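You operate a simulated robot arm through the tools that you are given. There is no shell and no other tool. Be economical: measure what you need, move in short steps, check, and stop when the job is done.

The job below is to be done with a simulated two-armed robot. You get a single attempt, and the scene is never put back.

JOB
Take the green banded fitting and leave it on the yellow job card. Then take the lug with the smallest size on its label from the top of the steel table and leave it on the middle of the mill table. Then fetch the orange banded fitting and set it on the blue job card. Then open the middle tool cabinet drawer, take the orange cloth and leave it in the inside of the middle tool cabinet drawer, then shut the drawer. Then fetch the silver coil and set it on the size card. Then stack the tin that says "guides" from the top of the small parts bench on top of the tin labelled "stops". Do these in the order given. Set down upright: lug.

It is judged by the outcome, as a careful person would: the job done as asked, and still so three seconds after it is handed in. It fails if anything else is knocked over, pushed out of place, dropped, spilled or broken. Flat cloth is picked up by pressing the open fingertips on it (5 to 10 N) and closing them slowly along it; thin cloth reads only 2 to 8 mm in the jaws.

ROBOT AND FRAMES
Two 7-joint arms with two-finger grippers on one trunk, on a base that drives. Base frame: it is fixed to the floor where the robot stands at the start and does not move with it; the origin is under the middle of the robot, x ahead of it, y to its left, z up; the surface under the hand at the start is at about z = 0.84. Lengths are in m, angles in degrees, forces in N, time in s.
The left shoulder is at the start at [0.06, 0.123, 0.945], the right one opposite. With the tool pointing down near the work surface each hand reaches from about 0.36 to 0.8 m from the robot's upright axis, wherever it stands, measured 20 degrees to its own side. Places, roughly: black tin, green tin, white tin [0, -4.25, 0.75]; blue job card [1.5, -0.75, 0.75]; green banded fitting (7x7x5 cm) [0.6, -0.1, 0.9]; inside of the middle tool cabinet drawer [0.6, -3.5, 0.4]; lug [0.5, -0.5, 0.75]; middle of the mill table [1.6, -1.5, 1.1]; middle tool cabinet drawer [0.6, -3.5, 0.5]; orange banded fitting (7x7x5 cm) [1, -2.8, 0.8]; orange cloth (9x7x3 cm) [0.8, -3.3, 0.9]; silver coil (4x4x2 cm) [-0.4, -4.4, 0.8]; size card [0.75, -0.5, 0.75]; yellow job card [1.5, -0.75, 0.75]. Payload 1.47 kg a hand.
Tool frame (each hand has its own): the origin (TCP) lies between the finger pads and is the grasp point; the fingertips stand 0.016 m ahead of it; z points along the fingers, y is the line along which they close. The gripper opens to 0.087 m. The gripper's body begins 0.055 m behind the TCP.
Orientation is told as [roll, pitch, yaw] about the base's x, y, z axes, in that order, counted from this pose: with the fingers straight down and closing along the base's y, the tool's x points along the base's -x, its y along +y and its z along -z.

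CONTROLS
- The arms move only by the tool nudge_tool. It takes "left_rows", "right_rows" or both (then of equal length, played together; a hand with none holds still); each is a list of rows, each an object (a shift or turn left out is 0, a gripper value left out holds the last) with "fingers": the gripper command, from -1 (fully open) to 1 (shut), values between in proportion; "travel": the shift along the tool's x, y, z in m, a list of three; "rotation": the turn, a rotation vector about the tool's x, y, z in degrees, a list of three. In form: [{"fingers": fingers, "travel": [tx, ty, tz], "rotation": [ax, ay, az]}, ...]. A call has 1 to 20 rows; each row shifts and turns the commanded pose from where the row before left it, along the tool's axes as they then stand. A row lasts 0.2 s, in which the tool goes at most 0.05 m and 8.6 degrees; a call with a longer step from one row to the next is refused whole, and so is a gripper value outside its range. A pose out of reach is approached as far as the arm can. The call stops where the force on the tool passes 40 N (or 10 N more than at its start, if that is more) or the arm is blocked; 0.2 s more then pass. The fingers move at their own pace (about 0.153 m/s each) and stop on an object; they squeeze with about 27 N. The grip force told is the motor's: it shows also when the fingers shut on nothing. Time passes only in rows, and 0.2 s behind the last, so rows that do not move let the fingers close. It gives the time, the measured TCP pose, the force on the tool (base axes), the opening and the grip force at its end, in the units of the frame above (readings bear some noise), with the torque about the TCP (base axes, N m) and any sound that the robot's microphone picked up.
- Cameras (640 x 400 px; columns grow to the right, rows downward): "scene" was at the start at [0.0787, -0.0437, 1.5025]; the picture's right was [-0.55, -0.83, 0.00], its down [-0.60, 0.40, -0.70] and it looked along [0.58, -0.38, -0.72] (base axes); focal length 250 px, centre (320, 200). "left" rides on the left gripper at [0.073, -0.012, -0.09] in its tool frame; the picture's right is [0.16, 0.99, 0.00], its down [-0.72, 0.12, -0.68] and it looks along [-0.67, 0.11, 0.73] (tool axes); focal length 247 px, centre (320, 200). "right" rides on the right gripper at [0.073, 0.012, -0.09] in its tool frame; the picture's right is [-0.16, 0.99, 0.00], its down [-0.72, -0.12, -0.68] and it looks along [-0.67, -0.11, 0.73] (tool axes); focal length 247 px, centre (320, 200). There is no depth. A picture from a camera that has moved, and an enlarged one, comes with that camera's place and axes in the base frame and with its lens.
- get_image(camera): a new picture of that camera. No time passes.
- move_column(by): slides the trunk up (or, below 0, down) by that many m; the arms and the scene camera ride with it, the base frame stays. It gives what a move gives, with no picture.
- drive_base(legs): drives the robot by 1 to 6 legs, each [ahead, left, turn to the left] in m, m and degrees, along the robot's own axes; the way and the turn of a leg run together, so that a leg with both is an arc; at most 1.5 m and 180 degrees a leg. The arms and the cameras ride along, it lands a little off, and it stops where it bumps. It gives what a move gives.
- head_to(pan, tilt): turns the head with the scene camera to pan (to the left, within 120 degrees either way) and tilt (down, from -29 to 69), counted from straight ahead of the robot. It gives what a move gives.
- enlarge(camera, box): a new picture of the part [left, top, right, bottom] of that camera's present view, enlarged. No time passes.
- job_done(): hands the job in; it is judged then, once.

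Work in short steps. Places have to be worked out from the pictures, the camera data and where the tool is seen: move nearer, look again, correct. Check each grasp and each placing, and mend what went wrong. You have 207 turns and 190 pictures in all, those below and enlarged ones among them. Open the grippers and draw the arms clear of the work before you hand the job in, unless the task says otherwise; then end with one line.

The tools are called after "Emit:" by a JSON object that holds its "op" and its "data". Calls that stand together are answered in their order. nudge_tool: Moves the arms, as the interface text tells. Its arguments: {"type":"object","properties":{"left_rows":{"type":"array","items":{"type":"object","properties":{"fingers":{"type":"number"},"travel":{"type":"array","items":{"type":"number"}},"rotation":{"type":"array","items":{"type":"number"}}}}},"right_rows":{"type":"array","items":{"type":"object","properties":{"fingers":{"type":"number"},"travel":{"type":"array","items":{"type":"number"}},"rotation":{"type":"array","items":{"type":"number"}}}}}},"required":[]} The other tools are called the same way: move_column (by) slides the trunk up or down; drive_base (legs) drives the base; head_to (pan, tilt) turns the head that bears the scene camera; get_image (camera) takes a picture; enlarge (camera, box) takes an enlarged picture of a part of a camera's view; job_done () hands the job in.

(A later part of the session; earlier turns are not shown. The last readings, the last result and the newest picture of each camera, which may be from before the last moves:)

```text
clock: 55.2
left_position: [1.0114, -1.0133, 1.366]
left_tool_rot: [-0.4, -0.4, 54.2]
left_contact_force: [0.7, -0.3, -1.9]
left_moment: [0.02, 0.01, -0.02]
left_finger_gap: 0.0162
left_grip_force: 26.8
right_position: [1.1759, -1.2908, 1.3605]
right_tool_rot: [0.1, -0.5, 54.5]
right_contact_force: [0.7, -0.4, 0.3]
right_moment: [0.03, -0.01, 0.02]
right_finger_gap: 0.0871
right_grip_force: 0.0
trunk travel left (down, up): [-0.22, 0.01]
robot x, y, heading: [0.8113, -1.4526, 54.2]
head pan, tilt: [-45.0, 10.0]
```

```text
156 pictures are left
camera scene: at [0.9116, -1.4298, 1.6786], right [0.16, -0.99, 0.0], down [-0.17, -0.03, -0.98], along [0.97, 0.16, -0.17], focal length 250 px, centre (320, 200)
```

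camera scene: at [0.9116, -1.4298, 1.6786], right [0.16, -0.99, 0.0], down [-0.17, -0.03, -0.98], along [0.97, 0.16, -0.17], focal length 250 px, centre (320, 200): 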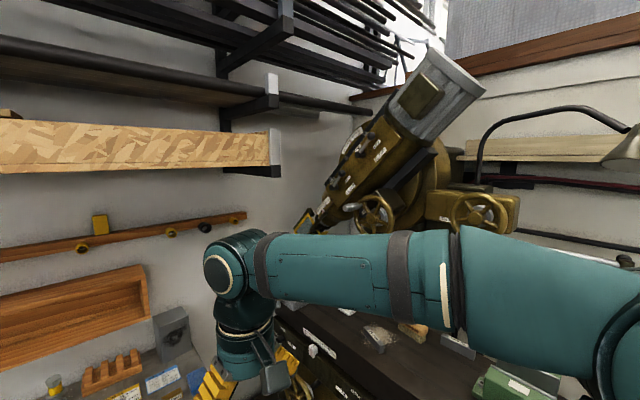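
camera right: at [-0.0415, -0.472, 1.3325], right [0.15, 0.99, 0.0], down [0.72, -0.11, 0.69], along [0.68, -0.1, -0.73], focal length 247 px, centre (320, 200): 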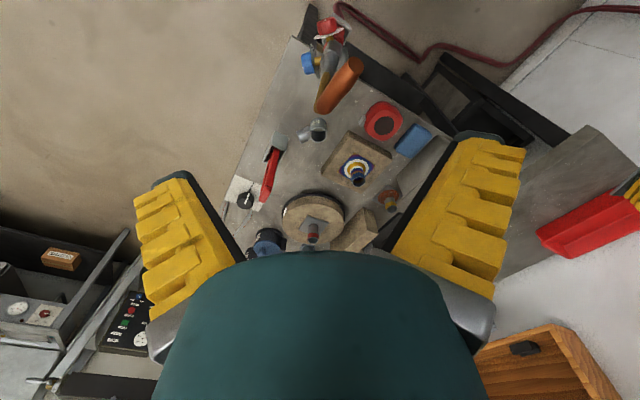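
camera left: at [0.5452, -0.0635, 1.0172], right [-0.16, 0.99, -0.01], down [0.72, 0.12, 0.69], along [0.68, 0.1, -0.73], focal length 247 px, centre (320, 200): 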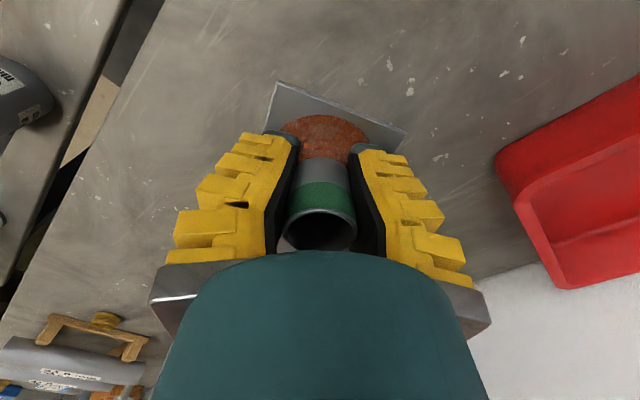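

The mill's wheel sticks out to about u=2.2 (along the table axis) at z≈1.5, and my elbow reaches about 2.1. So I shift slightly to the table side and go 0.42 m in.

Emit:
{"op": "drive_base", "data": {"legs": [[0, 0.045, 0], [0.42, 0, 0]]}}

Emit:
{"op": "head_to", "data": {"pan": -10, "tilt": 55}}

Emit:
{"op": "get_image", "data": {"camera": "scene"}}

```text
clock: 58.5
left_position: [1.214, -0.6549, 1.3651]
left_tool_rot: [-0.2, -0.4, 54.1]
left_contact_force: [-0.1, -0.5, -1.6]
left_moment: [0.0, 0.0, 0.02]
left_finger_gap: 0.0161
left_grip_force: 27.2
right_position: [1.377, -0.9344, 1.3608]
right_tool_rot: [0.2, -0.5, 54.5]
right_contact_force: [-0.5, 0.4, 0.2]
right_moment: [-0.03, 0.0, -0.01]
right_finger_gap: 0.0871
right_grip_force: 0.1
trunk travel left (down, up): [-0.22, 0.01]
robot x, y, heading: [1.0137, -1.0945, 54.3]
head pan, tilt: [-45.0, 10.0]
```

```text
clock: 59.6
left_position: [1.2125, -0.6557, 1.3663]
left_tool_rot: [-0.3, -0.5, 54.2]
left_contact_force: [0.0, 0.1, -1.1]
left_moment: [-0.05, 0.01, -0.03]
left_finger_gap: 0.0164
left_grip_force: 26.8
right_position: [1.3769, -0.9336, 1.3619]
right_tool_rot: [0.1, -0.4, 54.3]
right_contact_force: [0.3, -0.2, -0.6]
right_moment: [0.01, 0.04, -0.01]
right_finger_gap: 0.0867
right_grip_force: 0.1
trunk travel left (down, up): [-0.22, 0.01]
robot x, y, heading: [1.0133, -1.0963, 54.3]
head pan, tilt: [-10.0, 55.0]
```

```text
155 pictures are left
camera scene: at [1.0727, -1.0373, 1.6103], right [0.7, -0.72, 0.0], down [-0.59, -0.57, -0.57], along [0.41, 0.4, -0.82], focal length 250 px, centre (320, 200)
```

scene: 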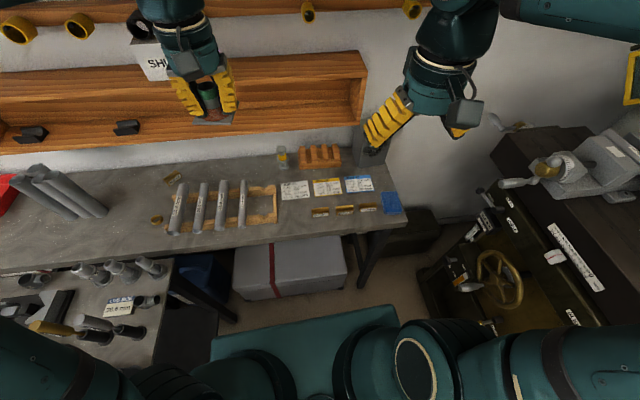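

Cards in reach. I zoom in to fix the yellow card's position.

Emit:
{"op": "enlarge", "data": {"camera": "scene", "box": [260, 140, 420, 240]}}

```text
4.00 times, centred on (340, 190) of scene
camera zoom: at [1.0727, -1.0373, 1.6103], right [0.7, -0.72, 0.0], down [-0.59, -0.57, -0.57], along [0.41, 0.4, -0.82], focal length 1000 px, centre (240, 240)
```

zoom: 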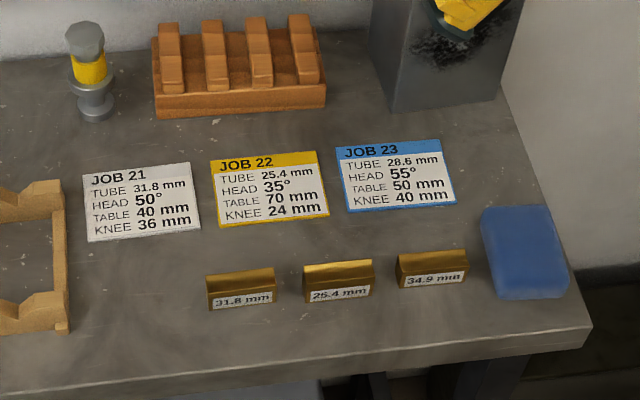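

Yellow card centre ≈ [1.520, -0.640], edges at about -40°. I lower the trunk, bring the left hand over the card, turn it 14° to align the plate, and check.

Emit:
{"op": "move_column", "data": {"by": -0.1}}

Emit:
{"op": "nudge_tool", "data": {"left_rows": [{"travel": [-0.02, -0.03, 0]}, {"travel": [-0.025, -0.03, 0]}, {"travel": [-0.025, -0.03, 0]}, {"travel": [-0.025, -0.03, 0]}, {"travel": [-0.025, -0.03, 0]}, {"travel": [-0.025, -0.03, 0]}, {"travel": [-0.025, -0.03, 0]}, {"travel": [-0.0226, -0.03, 0]}, {"travel": [0, 0, 0.04], "rotation": [0, 0, -7]}, {"travel": [0, 0, 0.04], "rotation": [0, 0, -7]}, {"travel": [0, 0, 0.04]}, {"travel": [0, 0, 0.04]}, {}]}}

Emit:
{"op": "get_image", "data": {"camera": "left"}}

Emit:
{"op": "get_image", "data": {"camera": "scene"}}

```text
clock: 60.9
left_position: [1.2128, -0.656, 1.2666]
left_tool_rot: [-0.3, -0.6, 54.3]
left_contact_force: [0.6, -0.2, -2.2]
left_moment: [0.03, 0.0, -0.02]
left_finger_gap: 0.0162
left_grip_force: 27.7
right_position: [1.3772, -0.9343, 1.2601]
right_tool_rot: [0.2, -0.6, 54.4]
right_contact_force: [-0.2, 0.9, -0.3]
right_moment: [0.04, -0.01, 0.01]
right_finger_gap: 0.0869
right_grip_force: 0.0
trunk travel left (down, up): [-0.12, 0.11]
robot x, y, heading: [1.0116, -1.0968, 53.9]
head pan, tilt: [-10.0, 55.0]
```

```text
clock: 63.7
left_position: [1.4566, -0.6546, 1.0966]
left_tool_rot: [-0.4, -0.4, 68.2]
left_contact_force: [-0.8, -0.6, -1.3]
left_moment: [0.0, -0.01, 0.01]
left_finger_gap: 0.0163
left_grip_force: 27.2
left hand out of reach, approached as far as the arm can: row 7, 8
right_position: [1.3762, -0.9337, 1.2612]
right_tool_rot: [0.0, -0.6, 54.4]
right_contact_force: [-0.1, -0.7, 0.9]
right_moment: [-0.03, 0.01, 0.01]
right_finger_gap: 0.087
right_grip_force: 0.1
trunk travel left (down, up): [-0.12, 0.11]
robot x, y, heading: [1.0111, -1.0966, 54.2]
head pan, tilt: [-10.0, 55.0]
```

```text
153 pictures are left
camera left: at [1.4393, -0.7263, 1.186], right [-0.98, 0.22, -0.01], down [0.16, 0.71, 0.68], along [0.16, 0.67, -0.73], focal length 247 px, centre (320, 200)
```

left: 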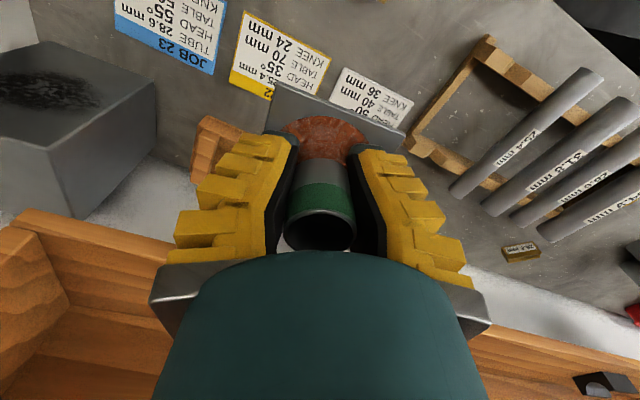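

```text
152 pictures are left
camera scene: at [1.0724, -1.0377, 1.5103], right [0.7, -0.72, 0.0], down [-0.59, -0.57, -0.57], along [0.41, 0.4, -0.82], focal length 250 px, centre (320, 200)
```

scene: 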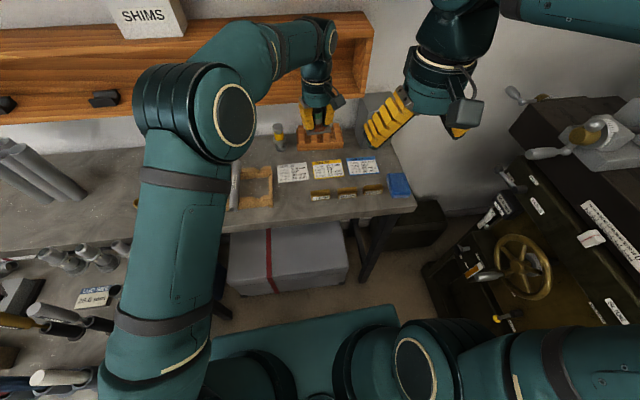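

The hand is 6 cm short of the card. Lower it will reach further, so I move toward it at z≈0.98.

Emit:
{"op": "nudge_tool", "data": {"left_rows": [{"travel": [0, 0, 0.04]}, {"travel": [0, 0, 0.04]}, {"travel": [-0.012, -0.018, 0.02]}, {"travel": [-0.012, -0.018, 0]}, {"travel": [-0.013, -0.018, 0]}, {}]}}

Emit:
{"op": "get_image", "data": {"camera": "left"}}

```text
clock: 65.1
left_position: [1.521, -0.636, 0.9988]
left_tool_rot: [-0.4, -0.5, 68.1]
left_contact_force: [0.3, -0.1, -1.5]
left_moment: [0.01, -0.01, -0.05]
left_finger_gap: 0.0162
left_grip_force: 27.2
right_position: [1.3757, -0.9353, 1.2601]
right_tool_rot: [0.2, -0.7, 54.4]
right_contact_force: [-0.6, -0.4, -0.9]
right_moment: [0.0, 0.01, 0.01]
right_finger_gap: 0.087
right_grip_force: 0.1
trunk travel left (down, up): [-0.12, 0.11]
robot x, y, heading: [1.0144, -1.0986, 54.2]
head pan, tilt: [-10.0, 55.0]
```

```text
151 pictures are left
camera left: at [1.5033, -0.7081, 1.0874], right [-0.98, 0.22, -0.01], down [0.16, 0.71, 0.68], along [0.16, 0.67, -0.73], focal length 247 px, centre (320, 200)
```

left: 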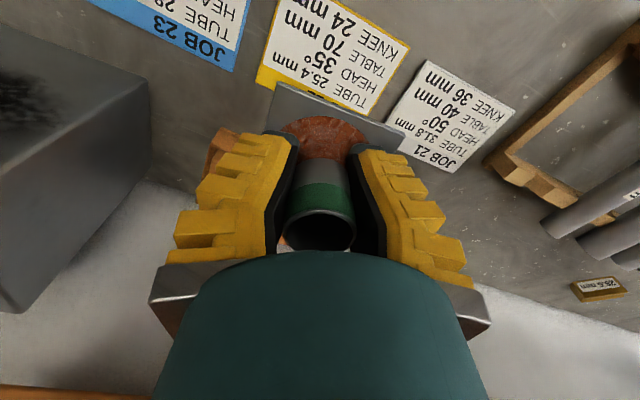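

The card centre works out near [1.516, -0.642] from here as well. I lower slowly onto it.

Emit:
{"op": "nudge_tool", "data": {"left_rows": [{"travel": [0.007, 0.002, 0.03], "rotation": [0, 0, -4]}, {"travel": [0, 0, 0.03]}, {"travel": [0, 0, 0.03]}, {"travel": [0, 0, 0.015]}, {"travel": [0, 0, 0.004]}, {}]}}

Emit:
{"op": "get_image", "data": {"camera": "left"}}

Emit:
{"op": "enlarge", "data": {"camera": "scene", "box": [260, 100, 420, 220]}}

```text
clock: 66.5
left_position: [1.5174, -0.6422, 0.8868]
left_tool_rot: [-0.4, -0.4, 72.1]
left_contact_force: [0.1, 0.2, -2.3]
left_moment: [0.01, -0.02, -0.02]
left_finger_gap: 0.0166
left_grip_force: 27.0
right_position: [1.3768, -0.9341, 1.261]
right_tool_rot: [0.2, -0.5, 54.4]
right_contact_force: [0.6, 0.0, 0.3]
right_moment: [0.01, -0.01, -0.01]
right_finger_gap: 0.0867
right_grip_force: 0.2
trunk travel left (down, up): [-0.12, 0.11]
robot x, y, heading: [1.0166, -1.0981, 54.3]
head pan, tilt: [-10.0, 55.0]
```

```text
150 pictures are left
camera left: at [1.5048, -0.715, 0.976], right [-0.99, 0.15, -0.01], down [0.11, 0.72, 0.68], along [0.11, 0.67, -0.73], focal length 247 px, centre (320, 200)
```

left: 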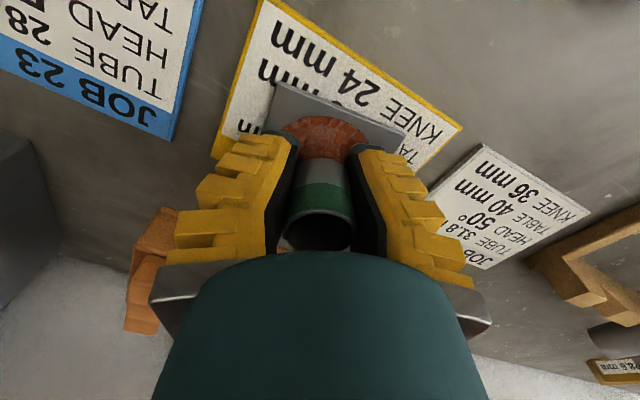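

```text
3.33 times, centred on (340, 160) of scene
camera zoom: at [1.0727, -1.0374, 1.5102], right [0.7, -0.72, 0.0], down [-0.59, -0.57, -0.57], along [0.41, 0.4, -0.82], focal length 834 px, centre (253, 333)
```

zoom: 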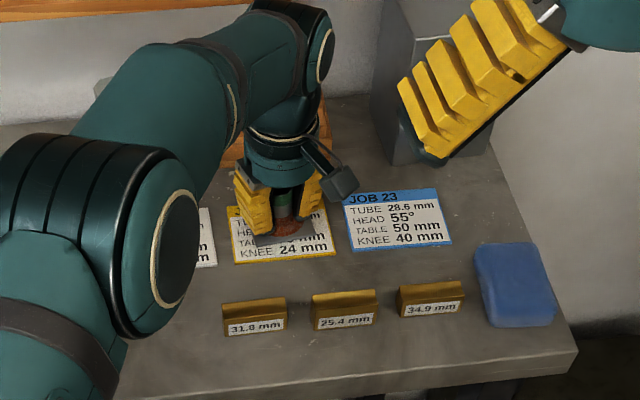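

It is centred left-right; I shift 6 mm toward me and lower until contact.

Emit:
{"op": "nudge_tool", "data": {"left_rows": [{"travel": [0.006, 0, 0.002]}, {"travel": [0, 0, 0.002]}, {"travel": [0, 0, 0.002]}, {}]}}

Emit:
{"op": "enlarge", "data": {"camera": "scene", "box": [300, 140, 370, 190]}}

```text
clock: 67.5
left_position: [1.5146, -0.6483, 0.8845]
left_tool_rot: [-0.6, -0.5, 72.2]
left_contact_force: [1.3, 2.6, 17.1]
left_moment: [-0.17, 0.14, -0.01]
left_finger_gap: 0.0169
left_grip_force: 26.8
right_position: [1.3763, -0.9349, 1.2616]
right_tool_rot: [0.1, -0.6, 54.4]
right_contact_force: [0.0, 0.7, 0.1]
right_moment: [0.01, -0.02, 0.06]
right_finger_gap: 0.0872
right_grip_force: 0.1
trunk travel left (down, up): [-0.12, 0.11]
robot x, y, heading: [1.0135, -1.1042, 54.4]
head pan, tilt: [-10.0, 55.0]
```

```text
8.00 times, centred on (335, 165) of scene
camera zoom: at [1.0714, -1.0383, 1.5105], right [0.7, -0.72, 0.0], down [-0.59, -0.57, -0.57], along [0.41, 0.4, -0.82], focal length 2001 px, centre (200, 480)
```

zoom: 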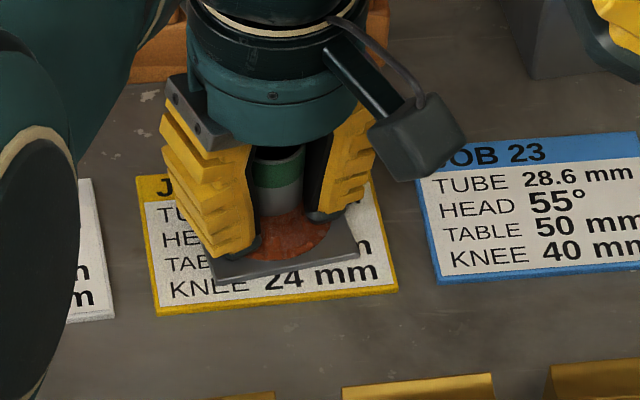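

On the card. I ease off, open, and rise straight up.

Emit:
{"op": "nudge_tool", "data": {"left_rows": [{"travel": [0, 0, -0.002]}, {"fingers": -1}, {}, {}, {"travel": [0, 0, -0.02]}, {"travel": [0, 0, -0.04]}, {"travel": [0, 0, -0.04]}, {"travel": [0, 0, -0.04]}, {}]}}

Emit:
{"op": "enlarge", "data": {"camera": "scene", "box": [260, 120, 420, 220]}}

```text
clock: 69.5
left_position: [1.5134, -0.6515, 1.0225]
left_tool_rot: [-0.4, -0.2, 72.2]
left_contact_force: [-0.5, 0.0, -0.1]
left_moment: [-0.01, -0.01, -0.01]
left_finger_gap: 0.0872
left_grip_force: 0.0
right_position: [1.3771, -0.935, 1.2605]
right_tool_rot: [0.1, -0.5, 54.5]
right_contact_force: [0.8, 0.1, 0.1]
right_moment: [0.04, -0.03, 0.01]
right_finger_gap: 0.0872
right_grip_force: 0.1
trunk travel left (down, up): [-0.12, 0.11]
robot x, y, heading: [1.0149, -1.097, 54.2]
head pan, tilt: [-10.0, 55.0]
```

```text
4.00 times, centred on (340, 170) of scene
camera zoom: at [1.0728, -1.0373, 1.5102], right [0.7, -0.72, 0.0], down [-0.59, -0.57, -0.57], along [0.41, 0.4, -0.82], focal length 1000 px, centre (240, 320)
```

zoom: 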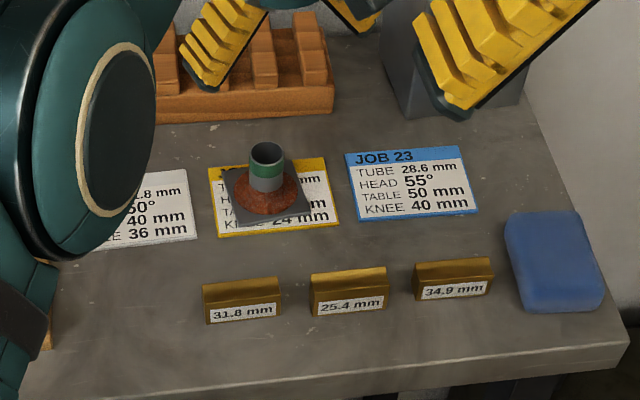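

The green fitting sits on the yellow card. Next, the 25.4 mm lug: I draw the left hand back and look at that part of the steel table.

Emit:
{"op": "nudge_tool", "data": {"left_rows": [{"travel": [0.03, 0.03, -0.03]}, {"travel": [0.02, 0.04, -0.02]}, {"travel": [0.02, 0.04, 0]}, {"travel": [0.02, 0.04, 0]}, {"travel": [0.02, 0.04, 0]}, {"travel": [0.02, 0.04, 0]}, {}]}}

Emit:
{"op": "head_to", "data": {"pan": 42, "tilt": 60}}

Emit:
{"op": "get_image", "data": {"camera": "scene"}}

```text
refused: row 1 steps farther than a row can; nothing moved
```

```text
clock: 70.7
left_position: [1.5142, -0.6499, 1.0213]
left_tool_rot: [-0.4, -0.3, 72.2]
left_contact_force: [0.2, 0.0, 0.1]
left_moment: [-0.02, -0.02, 0.0]
left_finger_gap: 0.0869
left_grip_force: 0.0
right_position: [1.3774, -0.9342, 1.2606]
right_tool_rot: [0.1, -0.4, 54.4]
right_contact_force: [0.8, 0.1, 0.3]
right_moment: [0.02, 0.02, 0.03]
right_finger_gap: 0.087
right_grip_force: 0.0
trunk travel left (down, up): [-0.12, 0.11]
robot x, y, heading: [1.0148, -1.0937, 54.4]
head pan, tilt: [42.0, 60.0]
```

```text
146 pictures are left
camera scene: at [1.0137, -1.0215, 1.5042], right [0.99, 0.11, 0.0], down [0.09, -0.86, -0.5], along [-0.05, 0.5, -0.87], focal length 250 px, centre (320, 200)
```

scene: 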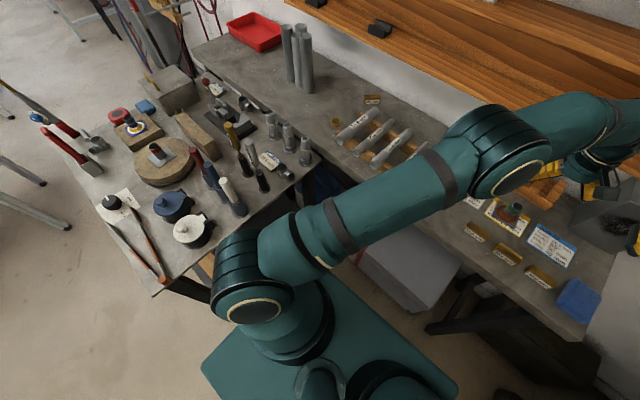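

Emit:
{"op": "enlarge", "data": {"camera": "scene", "box": [200, 110, 330, 220]}}

Emit:
{"op": "nudge_tool", "data": {"left_rows": [{"travel": [0.02, 0.03, -0.03]}, {"travel": [0.02, 0.04, -0.02]}, {"travel": [0.02, 0.04, 0]}, {"travel": [0.02, 0.04, 0]}, {"travel": [0.02, 0.04, 0]}, {"travel": [0.02, 0.04, 0]}, {}]}}

Emit:
{"op": "get_image", "data": {"camera": "scene"}}

```text
3.64 times, centred on (265, 165) of scene
camera zoom: at [1.0137, -1.0215, 1.5042], right [0.99, 0.11, 0.0], down [0.09, -0.86, -0.5], along [-0.05, 0.5, -0.87], focal length 909 px, centre (520, 327)
```

zoom: 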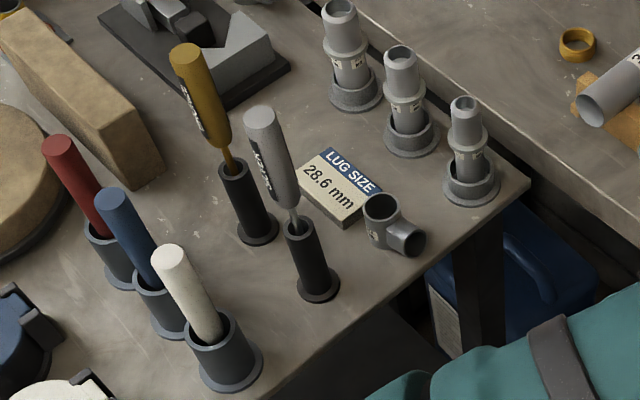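

```text
clock: 72.3
left_position: [1.2547, -0.6925, 1.0701]
left_tool_rot: [-0.3, -0.4, 72.0]
left_contact_force: [0.2, 0.3, -0.1]
left_moment: [0.04, 0.02, 0.05]
left_finger_gap: 0.0869
left_grip_force: 0.1
right_position: [1.3782, -0.9355, 1.2604]
right_tool_rot: [0.1, -0.6, 54.4]
right_contact_force: [0.6, 0.1, -0.4]
right_moment: [-0.05, 0.03, 0.0]
right_finger_gap: 0.087
right_grip_force: 0.0
trunk travel left (down, up): [-0.12, 0.11]
robot x, y, heading: [1.0103, -1.0979, 54.1]
head pan, tilt: [42.0, 60.0]
```

```text
144 pictures are left
camera scene: at [1.0147, -1.0215, 1.5042], right [0.99, 0.11, 0.0], down [0.09, -0.86, -0.5], along [-0.05, 0.5, -0.87], focal length 250 px, centre (320, 200)
```

scene: 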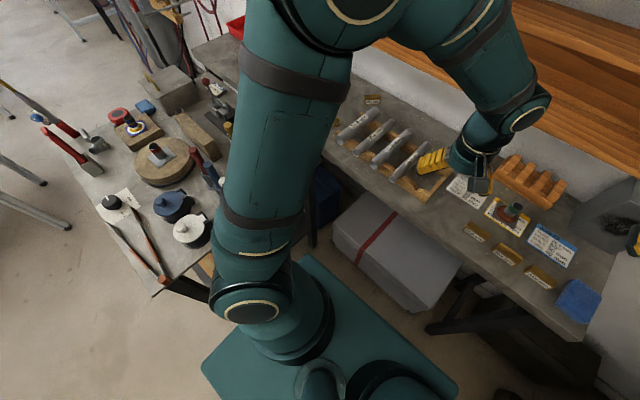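

Crossing both views, the lug's top is at about [0.846, -0.548, 0.866]; the steel table is thus near z≈0.82. A screwdriver stands 7 cm to one side of it, so I turn the hand about half round so that its camera faces away from that.

Emit:
{"op": "nudge_tool", "data": {"left_rows": [{"rotation": [0, 0, -8]}, {"rotation": [0, 0, -8]}, {"rotation": [0, 0, -8]}, {"rotation": [0, 0, -8]}, {"rotation": [0, 0, -8]}, {"rotation": [0, 0, -8]}, {"rotation": [0, 0, -8]}, {"rotation": [0, 0, -8]}, {"rotation": [0, 0, -8]}, {"rotation": [0, 0, -8]}, {"rotation": [0, 0, -8]}, {"rotation": [0, 0, -8]}, {"rotation": [0, 0, -8]}, {"rotation": [0, 0, -8]}, {}]}}

Emit:
{"op": "get_image", "data": {"camera": "scene"}}

```text
clock: 75.5
left_position: [1.258, -0.6935, 1.0723]
left_tool_rot: [0.0, 0.5, -175.7]
left_contact_force: [0.6, 0.7, -0.1]
left_moment: [0.01, 0.03, -0.01]
left_finger_gap: 0.0868
left_grip_force: 0.0
right_position: [1.3764, -0.9343, 1.2614]
right_tool_rot: [0.1, -0.6, 54.3]
right_contact_force: [-0.8, -1.0, -0.2]
right_moment: [0.01, -0.01, 0.01]
right_finger_gap: 0.087
right_grip_force: 0.0
trunk travel left (down, up): [-0.12, 0.11]
robot x, y, heading: [1.0121, -1.0982, 54.5]
head pan, tilt: [42.0, 60.0]
```

```text
143 pictures are left
camera scene: at [1.0136, -1.0214, 1.5042], right [0.99, 0.11, 0.0], down [0.09, -0.86, -0.5], along [-0.05, 0.5, -0.87], focal length 250 px, centre (320, 200)
```

scene: 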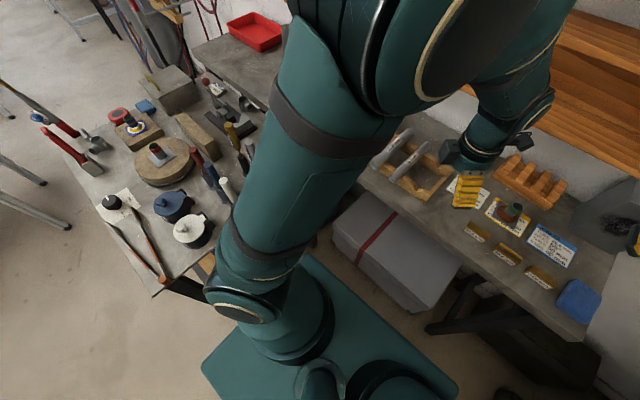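

The turn worked. I move toward the lug at this height, stopping short of the screwdriver, and look with the hand camera.

Emit:
{"op": "nudge_tool", "data": {"left_rows": [{"travel": [-0.0403, -0.0143, 0]}, {"travel": [-0.0403, -0.0143, 0]}, {"travel": [-0.0403, -0.0143, 0]}, {"travel": [-0.0403, -0.0143, 0]}, {"travel": [-0.0403, -0.0143, 0]}, {"travel": [-0.0403, -0.0143, 0]}, {"travel": [-0.0403, -0.0143, 0]}, {"travel": [-0.0403, -0.0143, 0]}, {}]}}

Emit:
{"op": "get_image", "data": {"camera": "left"}}

Emit:
{"op": "get_image", "data": {"camera": "scene"}}

```text
clock: 77.5
left_position: [0.9254, -0.6033, 1.0719]
left_tool_rot: [-0.3, 0.5, -175.9]
left_contact_force: [0.8, -0.1, 0.6]
left_moment: [0.02, 0.02, -0.04]
left_finger_gap: 0.0875
left_grip_force: 0.1
right_position: [1.3781, -0.9343, 1.2602]
right_tool_rot: [0.1, -0.5, 54.4]
right_contact_force: [0.7, -0.5, -0.3]
right_moment: [0.0, -0.01, 0.03]
right_finger_gap: 0.0871
right_grip_force: 0.0
trunk travel left (down, up): [-0.12, 0.11]
robot x, y, heading: [1.0162, -1.0989, 54.2]
head pan, tilt: [42.0, 60.0]
```

```text
142 pictures are left
camera left: at [0.9976, -0.5879, 1.1612], right [0.23, -0.97, 0.0], down [-0.72, -0.17, 0.67], along [-0.66, -0.15, -0.74], focal length 247 px, centre (320, 200)
```

left: 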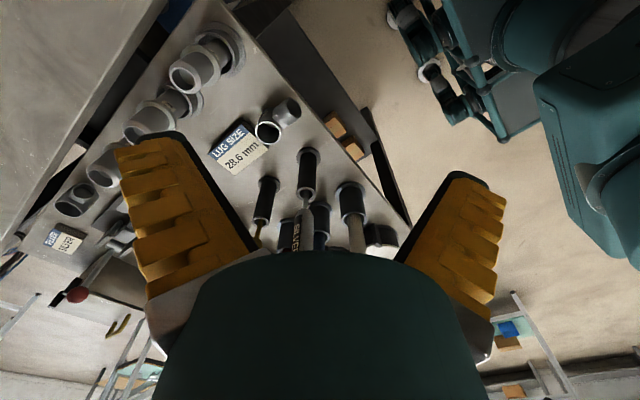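

```text
141 pictures are left
camera scene: at [1.0143, -1.0214, 1.5042], right [0.99, 0.11, 0.0], down [0.09, -0.86, -0.5], along [-0.05, 0.5, -0.87], focal length 250 px, centre (320, 200)
```

scene: 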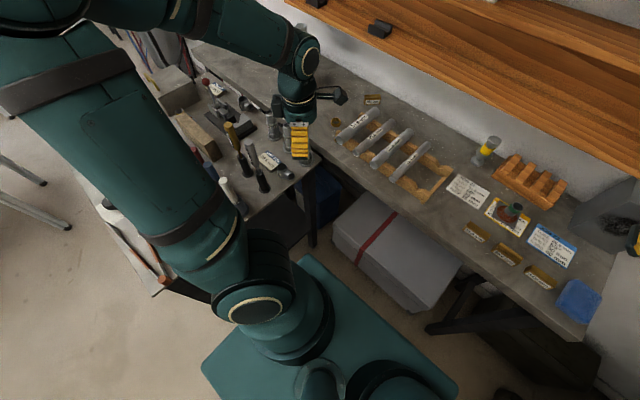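

The screwdriver's handle is about 8 cm from the lug. I'll use a narrower finger opening; first a close look at the lug's branch direction.

Emit:
{"op": "enlarge", "data": {"camera": "left", "box": [200, 80, 400, 255]}}

```text
2.29 times, centred on (300, 168) of left
camera zoom: at [0.9976, -0.5879, 1.1612], right [0.23, -0.97, 0.0], down [-0.72, -0.17, 0.67], along [-0.66, -0.15, -0.74], focal length 564 px, centre (366, 274)
```

zoom: 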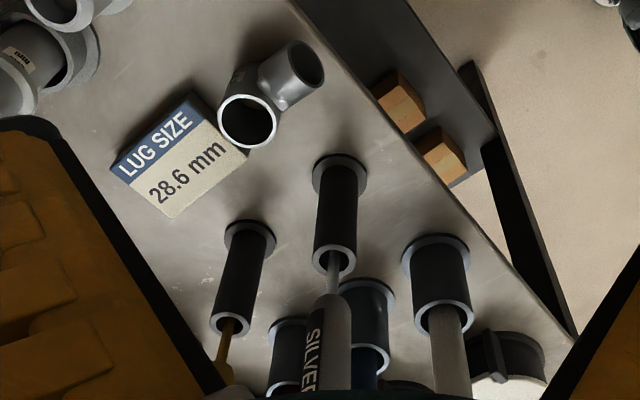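

Fingers will close perpendicular to the branch (axis about 57°/237°) with a 5 cm opening. I turn, move above the lug and descend to just over it for a check.

Emit:
{"op": "nudge_tool", "data": {"left_rows": [{"fingers": -0.15, "rotation": [0, 0, 7.4]}, {"rotation": [0, 0, 7.4]}, {"rotation": [0, 0, 7.4]}, {"rotation": [0, 0, 7.4]}, {"rotation": [0, 0, 7.4]}, {"travel": [-0.033, 0.001, 0]}, {"travel": [-0.033, 0.001, 0]}, {"travel": [-0.033, 0.0015, 0]}, {"travel": [0, 0, 0.04]}, {"travel": [0, 0, 0.04]}, {"travel": [0, 0, 0.03]}, {}]}}

Emit:
{"op": "get_image", "data": {"camera": "left"}}

Emit:
{"op": "enlarge", "data": {"camera": "scene", "box": [200, 110, 330, 220]}}

```text
clock: 80.1
left_position: [0.8435, -0.5527, 0.9599]
left_tool_rot: [-0.4, 0.3, 147.1]
left_contact_force: [-0.6, -0.5, -1.0]
left_moment: [0.03, 0.02, 0.01]
left_finger_gap: 0.0553
left_grip_force: 3.8
right_position: [1.3763, -0.9344, 1.2606]
right_tool_rot: [0.1, -0.6, 54.4]
right_contact_force: [0.2, 0.2, 0.0]
right_moment: [0.0, 0.01, 0.02]
right_finger_gap: 0.0869
right_grip_force: 0.2
trunk travel left (down, up): [-0.12, 0.11]
robot x, y, heading: [1.0104, -1.0963, 54.2]
head pan, tilt: [42.0, 60.0]
```

```text
139 pictures are left
camera left: at [0.9099, -0.5817, 1.0496], right [-0.4, -0.92, -0.01], down [-0.68, 0.29, 0.68], along [-0.62, 0.28, -0.74], focal length 247 px, centre (320, 200)
```

left: 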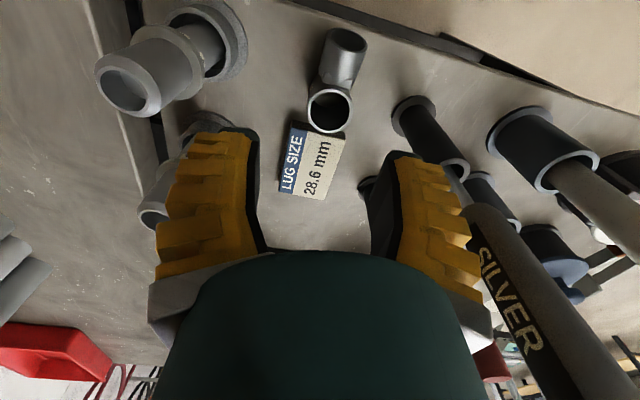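

```text
3.64 times, centred on (265, 165) of scene
camera zoom: at [1.0136, -1.022, 1.5042], right [0.99, 0.11, 0.0], down [0.09, -0.86, -0.5], along [-0.05, 0.5, -0.87], focal length 909 px, centre (520, 327)
```

zoom: 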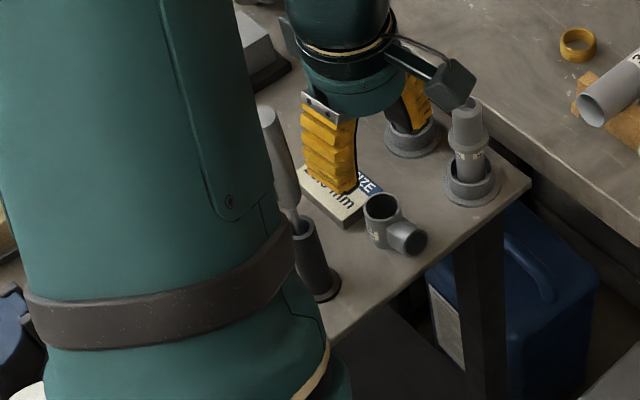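

The lug is within a centimetre of the hand's axis. I correct a little and come down 5 cm, then look again.

Emit:
{"op": "nudge_tool", "data": {"left_rows": [{"travel": [-0.005, 0.004, 0.02]}, {"travel": [0, 0, 0.03]}, {}]}}

Emit:
{"op": "get_image", "data": {"camera": "left"}}

Emit:
{"op": "enlarge", "data": {"camera": "scene", "box": [250, 130, 330, 195]}}

```text
clock: 80.9
left_position: [0.84, -0.5527, 0.9081]
left_tool_rot: [-0.5, 0.3, 147.1]
left_contact_force: [0.7, 0.1, -0.3]
left_moment: [-0.01, 0.02, -0.01]
left_finger_gap: 0.0552
left_grip_force: 3.4
right_position: [1.3774, -0.9355, 1.2602]
right_tool_rot: [0.1, -0.7, 54.4]
right_contact_force: [-0.6, 0.0, -0.6]
right_moment: [-0.01, -0.03, 0.01]
right_finger_gap: 0.0872
right_grip_force: 0.1
trunk travel left (down, up): [-0.12, 0.11]
robot x, y, heading: [1.0113, -1.0983, 54.2]
head pan, tilt: [42.0, 60.0]
```

```text
137 pictures are left
camera left: at [0.9063, -0.5832, 0.9989], right [-0.4, -0.92, -0.01], down [-0.68, 0.29, 0.68], along [-0.62, 0.28, -0.74], focal length 247 px, centre (320, 200)
```

left: 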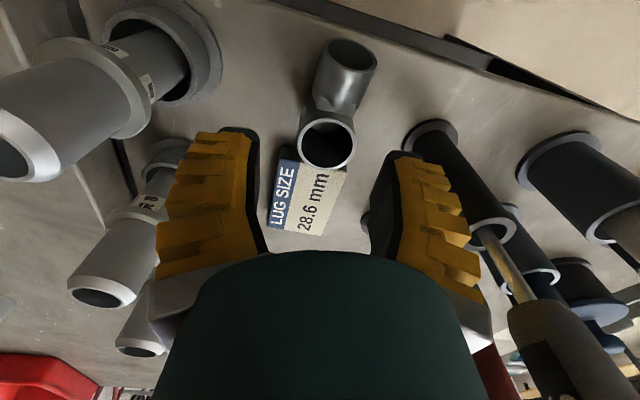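

```text
6.15 times, centred on (290, 162) of scene
camera zoom: at [1.0135, -1.0221, 1.5043], right [0.99, 0.11, 0.0], down [0.09, -0.86, -0.5], along [-0.05, 0.5, -0.87], focal length 1539 px, centre (505, 431)
```

zoom: 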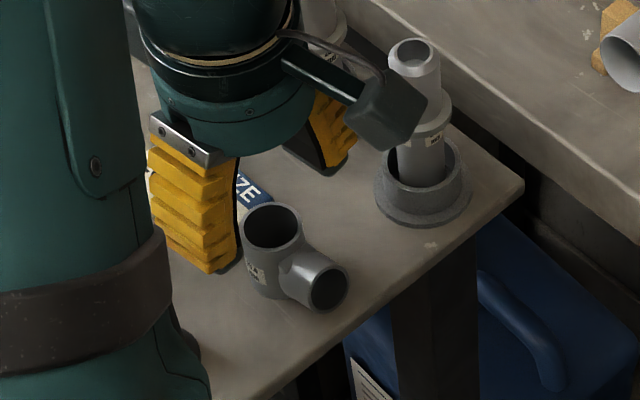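

The lug's top is at [0.838, -0.556, 0.870], between the fingers. I come down to grasp height and close.

Emit:
{"op": "nudge_tool", "data": {"left_rows": [{"travel": [0, 0.003, 0.02]}, {"travel": [0, 0, 0.02]}, {"travel": [0, 0, 0.01]}, {"fingers": 0.1}, {"fingers": 1}, {}, {}]}}

Emit:
{"op": "get_image", "data": {"camera": "left"}}

Emit:
{"op": "enlarge", "data": {"camera": "scene", "box": [250, 130, 330, 195]}}

```text
clock: 82.5
left_position: [0.8392, -0.5557, 0.8596]
left_tool_rot: [-0.6, 0.2, 147.1]
left_contact_force: [1.6, -1.8, 4.2]
left_moment: [-0.04, -0.07, -0.03]
left_finger_gap: 0.022
left_grip_force: 27.2
right_position: [1.3768, -0.9346, 1.2603]
right_tool_rot: [0.0, -0.6, 54.3]
right_contact_force: [-0.6, 0.6, 0.8]
right_moment: [0.05, -0.03, 0.0]
right_finger_gap: 0.0871
right_grip_force: 0.0
trunk travel left (down, up): [-0.12, 0.11]
robot x, y, heading: [1.0125, -1.097, 54.3]
head pan, tilt: [42.0, 60.0]
```

```text
135 pictures are left
camera left: at [0.9058, -0.585, 0.949], right [-0.4, -0.92, -0.01], down [-0.68, 0.29, 0.68], along [-0.62, 0.28, -0.74], focal length 247 px, centre (320, 200)
```

left: 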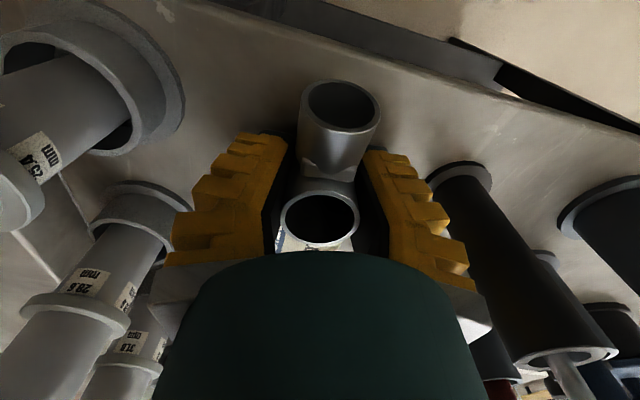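

```text
6.15 times, centred on (290, 162) of scene
camera zoom: at [1.0139, -1.022, 1.5042], right [0.99, 0.11, 0.0], down [0.09, -0.86, -0.5], along [-0.05, 0.5, -0.87], focal length 1539 px, centre (505, 431)
```

zoom: 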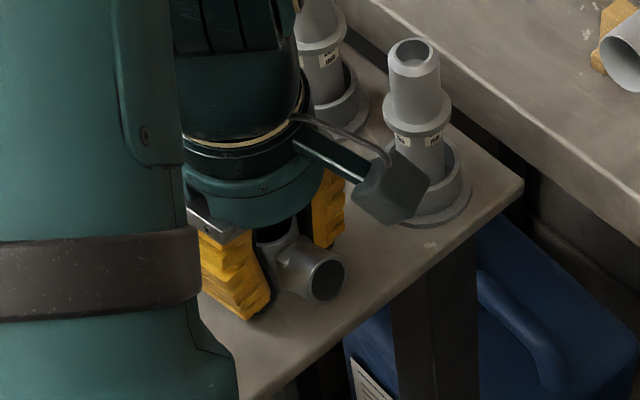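

Lug gripped (22 mm). I lift it straight up well clear of its neighbours.

Emit:
{"op": "nudge_tool", "data": {"left_rows": [{"travel": [0, 0, -0.02]}, {"travel": [0, 0, -0.04]}, {"travel": [0, 0, -0.04]}, {"travel": [0, 0, -0.04]}, {"travel": [0.02, 0, -0.04]}, {"travel": [0.03, 0, -0.03]}, {}]}}

Emit:
{"op": "get_image", "data": {"camera": "left"}}

Emit:
{"op": "get_image", "data": {"camera": "scene"}}

```text
clock: 84.1
left_position: [0.8759, -0.5837, 1.0667]
left_tool_rot: [-0.4, 0.2, 147.2]
left_contact_force: [0.2, 1.4, -1.1]
left_moment: [0.0, 0.0, -0.01]
left_finger_gap: 0.0216
left_grip_force: 26.3
right_position: [1.3777, -0.9333, 1.2601]
right_tool_rot: [0.1, -0.5, 54.5]
right_contact_force: [0.4, 0.5, 0.2]
right_moment: [-0.02, 0.03, -0.01]
right_finger_gap: 0.0869
right_grip_force: 0.0
trunk travel left (down, up): [-0.12, 0.11]
robot x, y, heading: [1.0109, -1.0953, 54.1]
head pan, tilt: [42.0, 60.0]
```

```text
133 pictures are left
camera left: at [0.9424, -0.6132, 1.1567], right [-0.4, -0.92, -0.01], down [-0.68, 0.29, 0.68], along [-0.62, 0.28, -0.74], focal length 247 px, centre (320, 200)
```

left: 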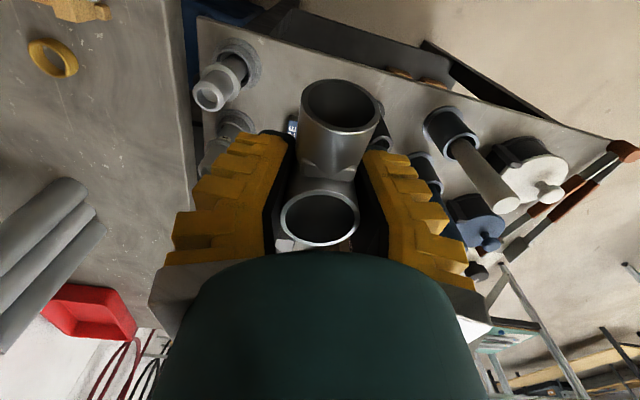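

```text
132 pictures are left
camera scene: at [1.0135, -1.021, 1.5041], right [0.99, 0.11, 0.0], down [0.09, -0.86, -0.5], along [-0.05, 0.5, -0.87], focal length 250 px, centre (320, 200)
```

scene: 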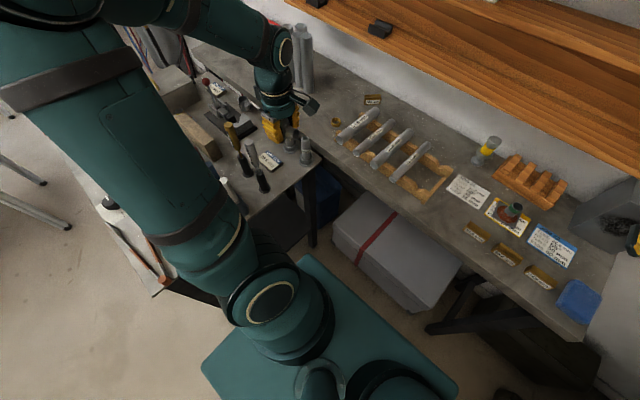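

The lug is secure. Next I look straight at the mill table from here, to measure its height and its free middle.

Emit:
{"op": "head_to", "data": {"pan": -92, "tilt": 32}}

Emit:
{"op": "get_image", "data": {"camera": "scene"}}

```text
clock: 86.3
left_position: [0.8763, -0.5838, 1.0668]
left_tool_rot: [-0.4, 0.4, 147.0]
left_contact_force: [0.3, -0.1, -0.9]
left_moment: [0.04, -0.02, 0.02]
left_finger_gap: 0.021
left_grip_force: 26.5
right_position: [1.3766, -0.9339, 1.2611]
right_tool_rot: [0.1, -0.5, 54.4]
right_contact_force: [-0.2, 0.5, 0.1]
right_moment: [-0.01, 0.03, 0.0]
right_finger_gap: 0.0871
right_grip_force: 0.0
trunk travel left (down, up): [-0.12, 0.11]
robot x, y, heading: [1.0153, -1.095, 54.1]
head pan, tilt: [-92.0, 32.0]
```

```text
131 pictures are left
camera scene: at [1.0916, -1.1426, 1.5431], right [-0.61, -0.79, 0.0], down [-0.42, 0.32, -0.85], along [0.67, -0.52, -0.53], focal length 250 px, centre (320, 200)
```

scene: 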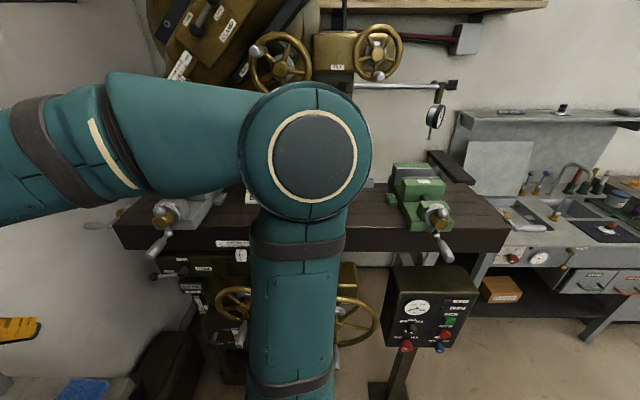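

My right arm hides the middle, so I'll go round and face the mill. First I raise everything, then back out of the gap and turn to face the mill.

Emit:
{"op": "move_column", "data": {"by": 0.1}}

Emit:
{"op": "nudge_tool", "data": {"left_rows": [{"travel": [0, 0, -0.04]}, {"travel": [0, 0, -0.04]}, {"travel": [0, 0, -0.04]}, {"travel": [0, 0, -0.04]}, {}]}}

Emit:
{"op": "drive_base", "data": {"legs": [[-0.75, 0, 0], [0, 0, -90]]}}

Emit:
{"op": "head_to", "data": {"pan": 35, "tilt": 35}}

Emit:
{"op": "get_image", "data": {"camera": "scene"}}

```text
clock: 87.6
left_position: [0.8759, -0.5845, 1.1659]
left_tool_rot: [-0.5, 0.3, 147.3]
left_contact_force: [-0.3, -0.1, -1.3]
left_moment: [-0.04, -0.01, 0.0]
left_finger_gap: 0.0209
left_grip_force: 27.3
right_position: [1.3771, -0.9341, 1.3606]
right_tool_rot: [0.1, -0.5, 54.4]
right_contact_force: [0.0, -0.2, 0.4]
right_moment: [0.04, 0.0, 0.02]
right_finger_gap: 0.087
right_grip_force: 0.1
trunk travel left (down, up): [-0.22, 0.01]
robot x, y, heading: [1.0145, -1.0989, 54.2]
head pan, tilt: [-92.0, 32.0]
```

```text
clock: 88.8
left_position: [0.8737, -0.5822, 1.3239]
left_tool_rot: [-0.4, 0.4, 147.2]
left_contact_force: [-0.4, 0.5, -1.0]
left_moment: [0.01, 0.04, 0.0]
left_finger_gap: 0.0208
left_grip_force: 26.5
right_position: [1.3777, -0.9332, 1.3609]
right_tool_rot: [0.1, -0.4, 54.4]
right_contact_force: [-0.4, 0.5, 0.5]
right_moment: [0.04, 0.0, 0.03]
right_finger_gap: 0.087
right_grip_force: 0.0
trunk travel left (down, up): [-0.22, 0.01]
robot x, y, heading: [1.0188, -1.0984, 54.2]
head pan, tilt: [-92.0, 32.0]
```

```text
clock: 96.7
left_position: [1.0889, -1.5655, 1.3241]
left_tool_rot: [-0.4, 0.3, 57.7]
left_contact_force: [-0.9, 0.0, 0.6]
left_moment: [0.04, 0.03, 0.02]
left_finger_gap: 0.0204
left_grip_force: 26.7
right_position: [0.7437, -2.0717, 1.3607]
right_tool_rot: [0.1, -0.5, -35.0]
right_contact_force: [0.2, 1.0, -0.4]
right_moment: [-0.01, 0.05, 0.02]
right_finger_gap: 0.0871
right_grip_force: 0.1
trunk travel left (down, up): [-0.22, 0.01]
robot x, y, heading: [0.5817, -1.7071, -35.4]
head pan, tilt: [-92.0, 32.0]
```

```text
clock: 98.8
left_position: [1.0904, -1.5654, 1.324]
left_tool_rot: [-0.4, 0.3, 57.8]
left_contact_force: [-0.7, -0.3, -0.3]
left_moment: [-0.01, 0.01, 0.02]
left_finger_gap: 0.0201
left_grip_force: 27.2
right_position: [0.7438, -2.0716, 1.3604]
right_tool_rot: [0.1, -0.5, -35.0]
right_contact_force: [0.9, 1.0, 0.6]
right_moment: [-0.01, 0.03, 0.02]
right_finger_gap: 0.0871
right_grip_force: 0.0
trunk travel left (down, up): [-0.22, 0.01]
robot x, y, heading: [0.5785, -1.7107, -35.3]
head pan, tilt: [35.0, 35.0]
```

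```text
130 pictures are left
camera scene: at [0.6755, -1.7152, 1.6385], right [-0.01, -1.0, 0.0], down [-0.57, 0.0, -0.82], along [0.82, 0.0, -0.57], focal length 250 px, centre (320, 200)
```

scene: 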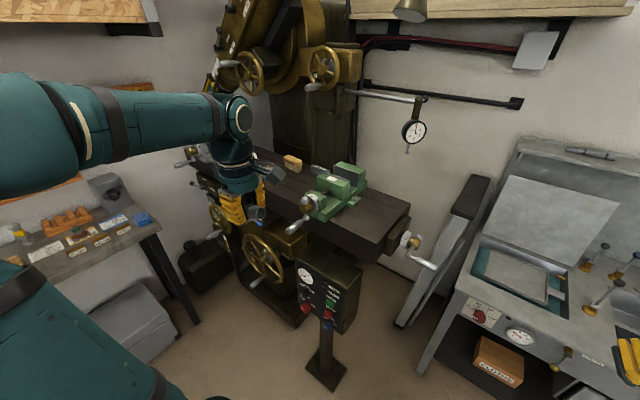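

The mill table top is at z≈1.10, spanning lat 0.26 to -0.84; its centre is about [1.625, -1.539], with swarf near [1.68, -1.50]. I strafe left to stand before it.

Emit:
{"op": "drive_base", "data": {"legs": [[0, 0.53, 0], [0.05, 0, 0]]}}

Emit:
{"op": "head_to", "data": {"pan": 5, "tilt": 42}}

Emit:
{"op": "get_image", "data": {"camera": "scene"}}

```text
clock: 104.4
left_position: [1.4305, -1.1665, 1.3222]
left_tool_rot: [-0.4, 0.4, 58.1]
left_contact_force: [1.1, 0.2, -0.6]
left_moment: [0.01, 0.06, -0.04]
left_finger_gap: 0.0201
left_grip_force: 27.1
right_position: [1.0867, -1.6741, 1.3607]
right_tool_rot: [0.1, -0.5, -34.6]
right_contact_force: [-0.8, -0.1, 0.2]
right_moment: [0.05, 0.0, -0.05]
right_finger_gap: 0.0869
right_grip_force: 0.0
trunk travel left (down, up): [-0.22, 0.01]
robot x, y, heading: [0.9206, -1.3156, -34.7]
head pan, tilt: [35.0, 35.0]
```

```text
clock: 105.3
left_position: [1.4271, -1.1667, 1.3239]
left_tool_rot: [-0.4, 0.4, 58.2]
left_contact_force: [0.0, 1.0, -0.4]
left_moment: [0.02, -0.04, 0.01]
left_finger_gap: 0.0199
left_grip_force: 26.9
right_position: [1.0856, -1.6741, 1.3595]
right_tool_rot: [0.2, -0.5, -34.7]
right_contact_force: [-0.4, 0.2, -0.3]
right_moment: [-0.03, 0.04, 0.02]
right_finger_gap: 0.087
right_grip_force: 0.0
trunk travel left (down, up): [-0.22, 0.01]
robot x, y, heading: [0.9147, -1.3173, -34.8]
head pan, tilt: [5.0, 42.0]
```

```text
129 pictures are left
camera scene: at [0.9995, -1.3605, 1.628], right [-0.5, -0.87, 0.0], down [-0.58, 0.33, -0.74], along [0.65, -0.37, -0.67], focal length 250 px, centre (320, 200)
```

scene: 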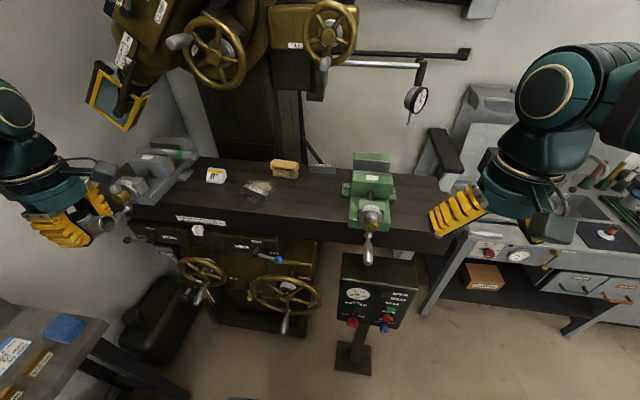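

Clear view now. I move the left hand right, in front of the middle, lower it to z≈1.165 (so the wrist passes under the mill's handwheels), and check.

Emit:
{"op": "nudge_tool", "data": {"left_rows": [{"travel": [0.04, 0.003, 0]}, {"travel": [0.04, 0.003, 0]}, {"travel": [0.04, 0.003, 0]}, {"travel": [0.04, 0.003, 0]}, {"travel": [0.048, 0.003, 0]}, {"travel": [0, 0, 0.04]}, {"travel": [0, 0, 0.04]}, {"travel": [0, 0, 0.04]}, {"travel": [0, 0, 0.04]}, {}]}}

Emit:
{"op": "get_image", "data": {"camera": "left"}}

Emit:
{"op": "get_image", "data": {"camera": "scene"}}

```text
clock: 107.5
left_position: [1.309, -1.3355, 1.1648]
left_tool_rot: [-0.5, 0.4, 58.2]
left_contact_force: [-0.8, 0.2, -0.2]
left_moment: [0.0, -0.01, -0.04]
left_finger_gap: 0.0197
left_grip_force: 27.3
right_position: [1.0841, -1.6738, 1.3615]
right_tool_rot: [0.2, -0.6, -34.6]
right_contact_force: [-0.7, -0.4, 0.3]
right_moment: [-0.01, -0.03, 0.0]
right_finger_gap: 0.0872
right_grip_force: 0.0
trunk travel left (down, up): [-0.22, 0.01]
robot x, y, heading: [0.9177, -1.3147, -35.0]
head pan, tilt: [5.0, 42.0]
```

```text
128 pictures are left
camera left: at [1.2795, -1.4023, 1.2551], right [-0.92, 0.39, -0.01], down [0.28, 0.68, 0.68], along [0.27, 0.62, -0.74], focal length 247 px, centre (320, 200)
```

left: 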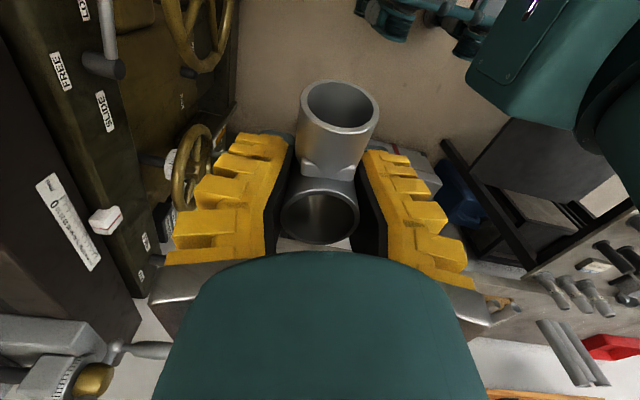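

```text
127 pictures are left
camera scene: at [0.9983, -1.3603, 1.6281], right [-0.5, -0.87, 0.0], down [-0.58, 0.33, -0.74], along [0.65, -0.37, -0.67], focal length 250 px, centre (320, 200)
```

scene: 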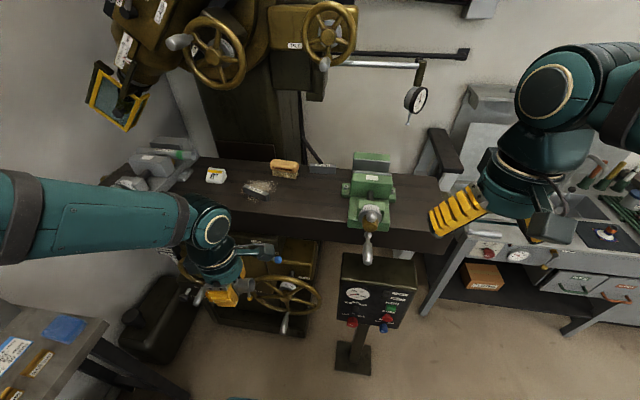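

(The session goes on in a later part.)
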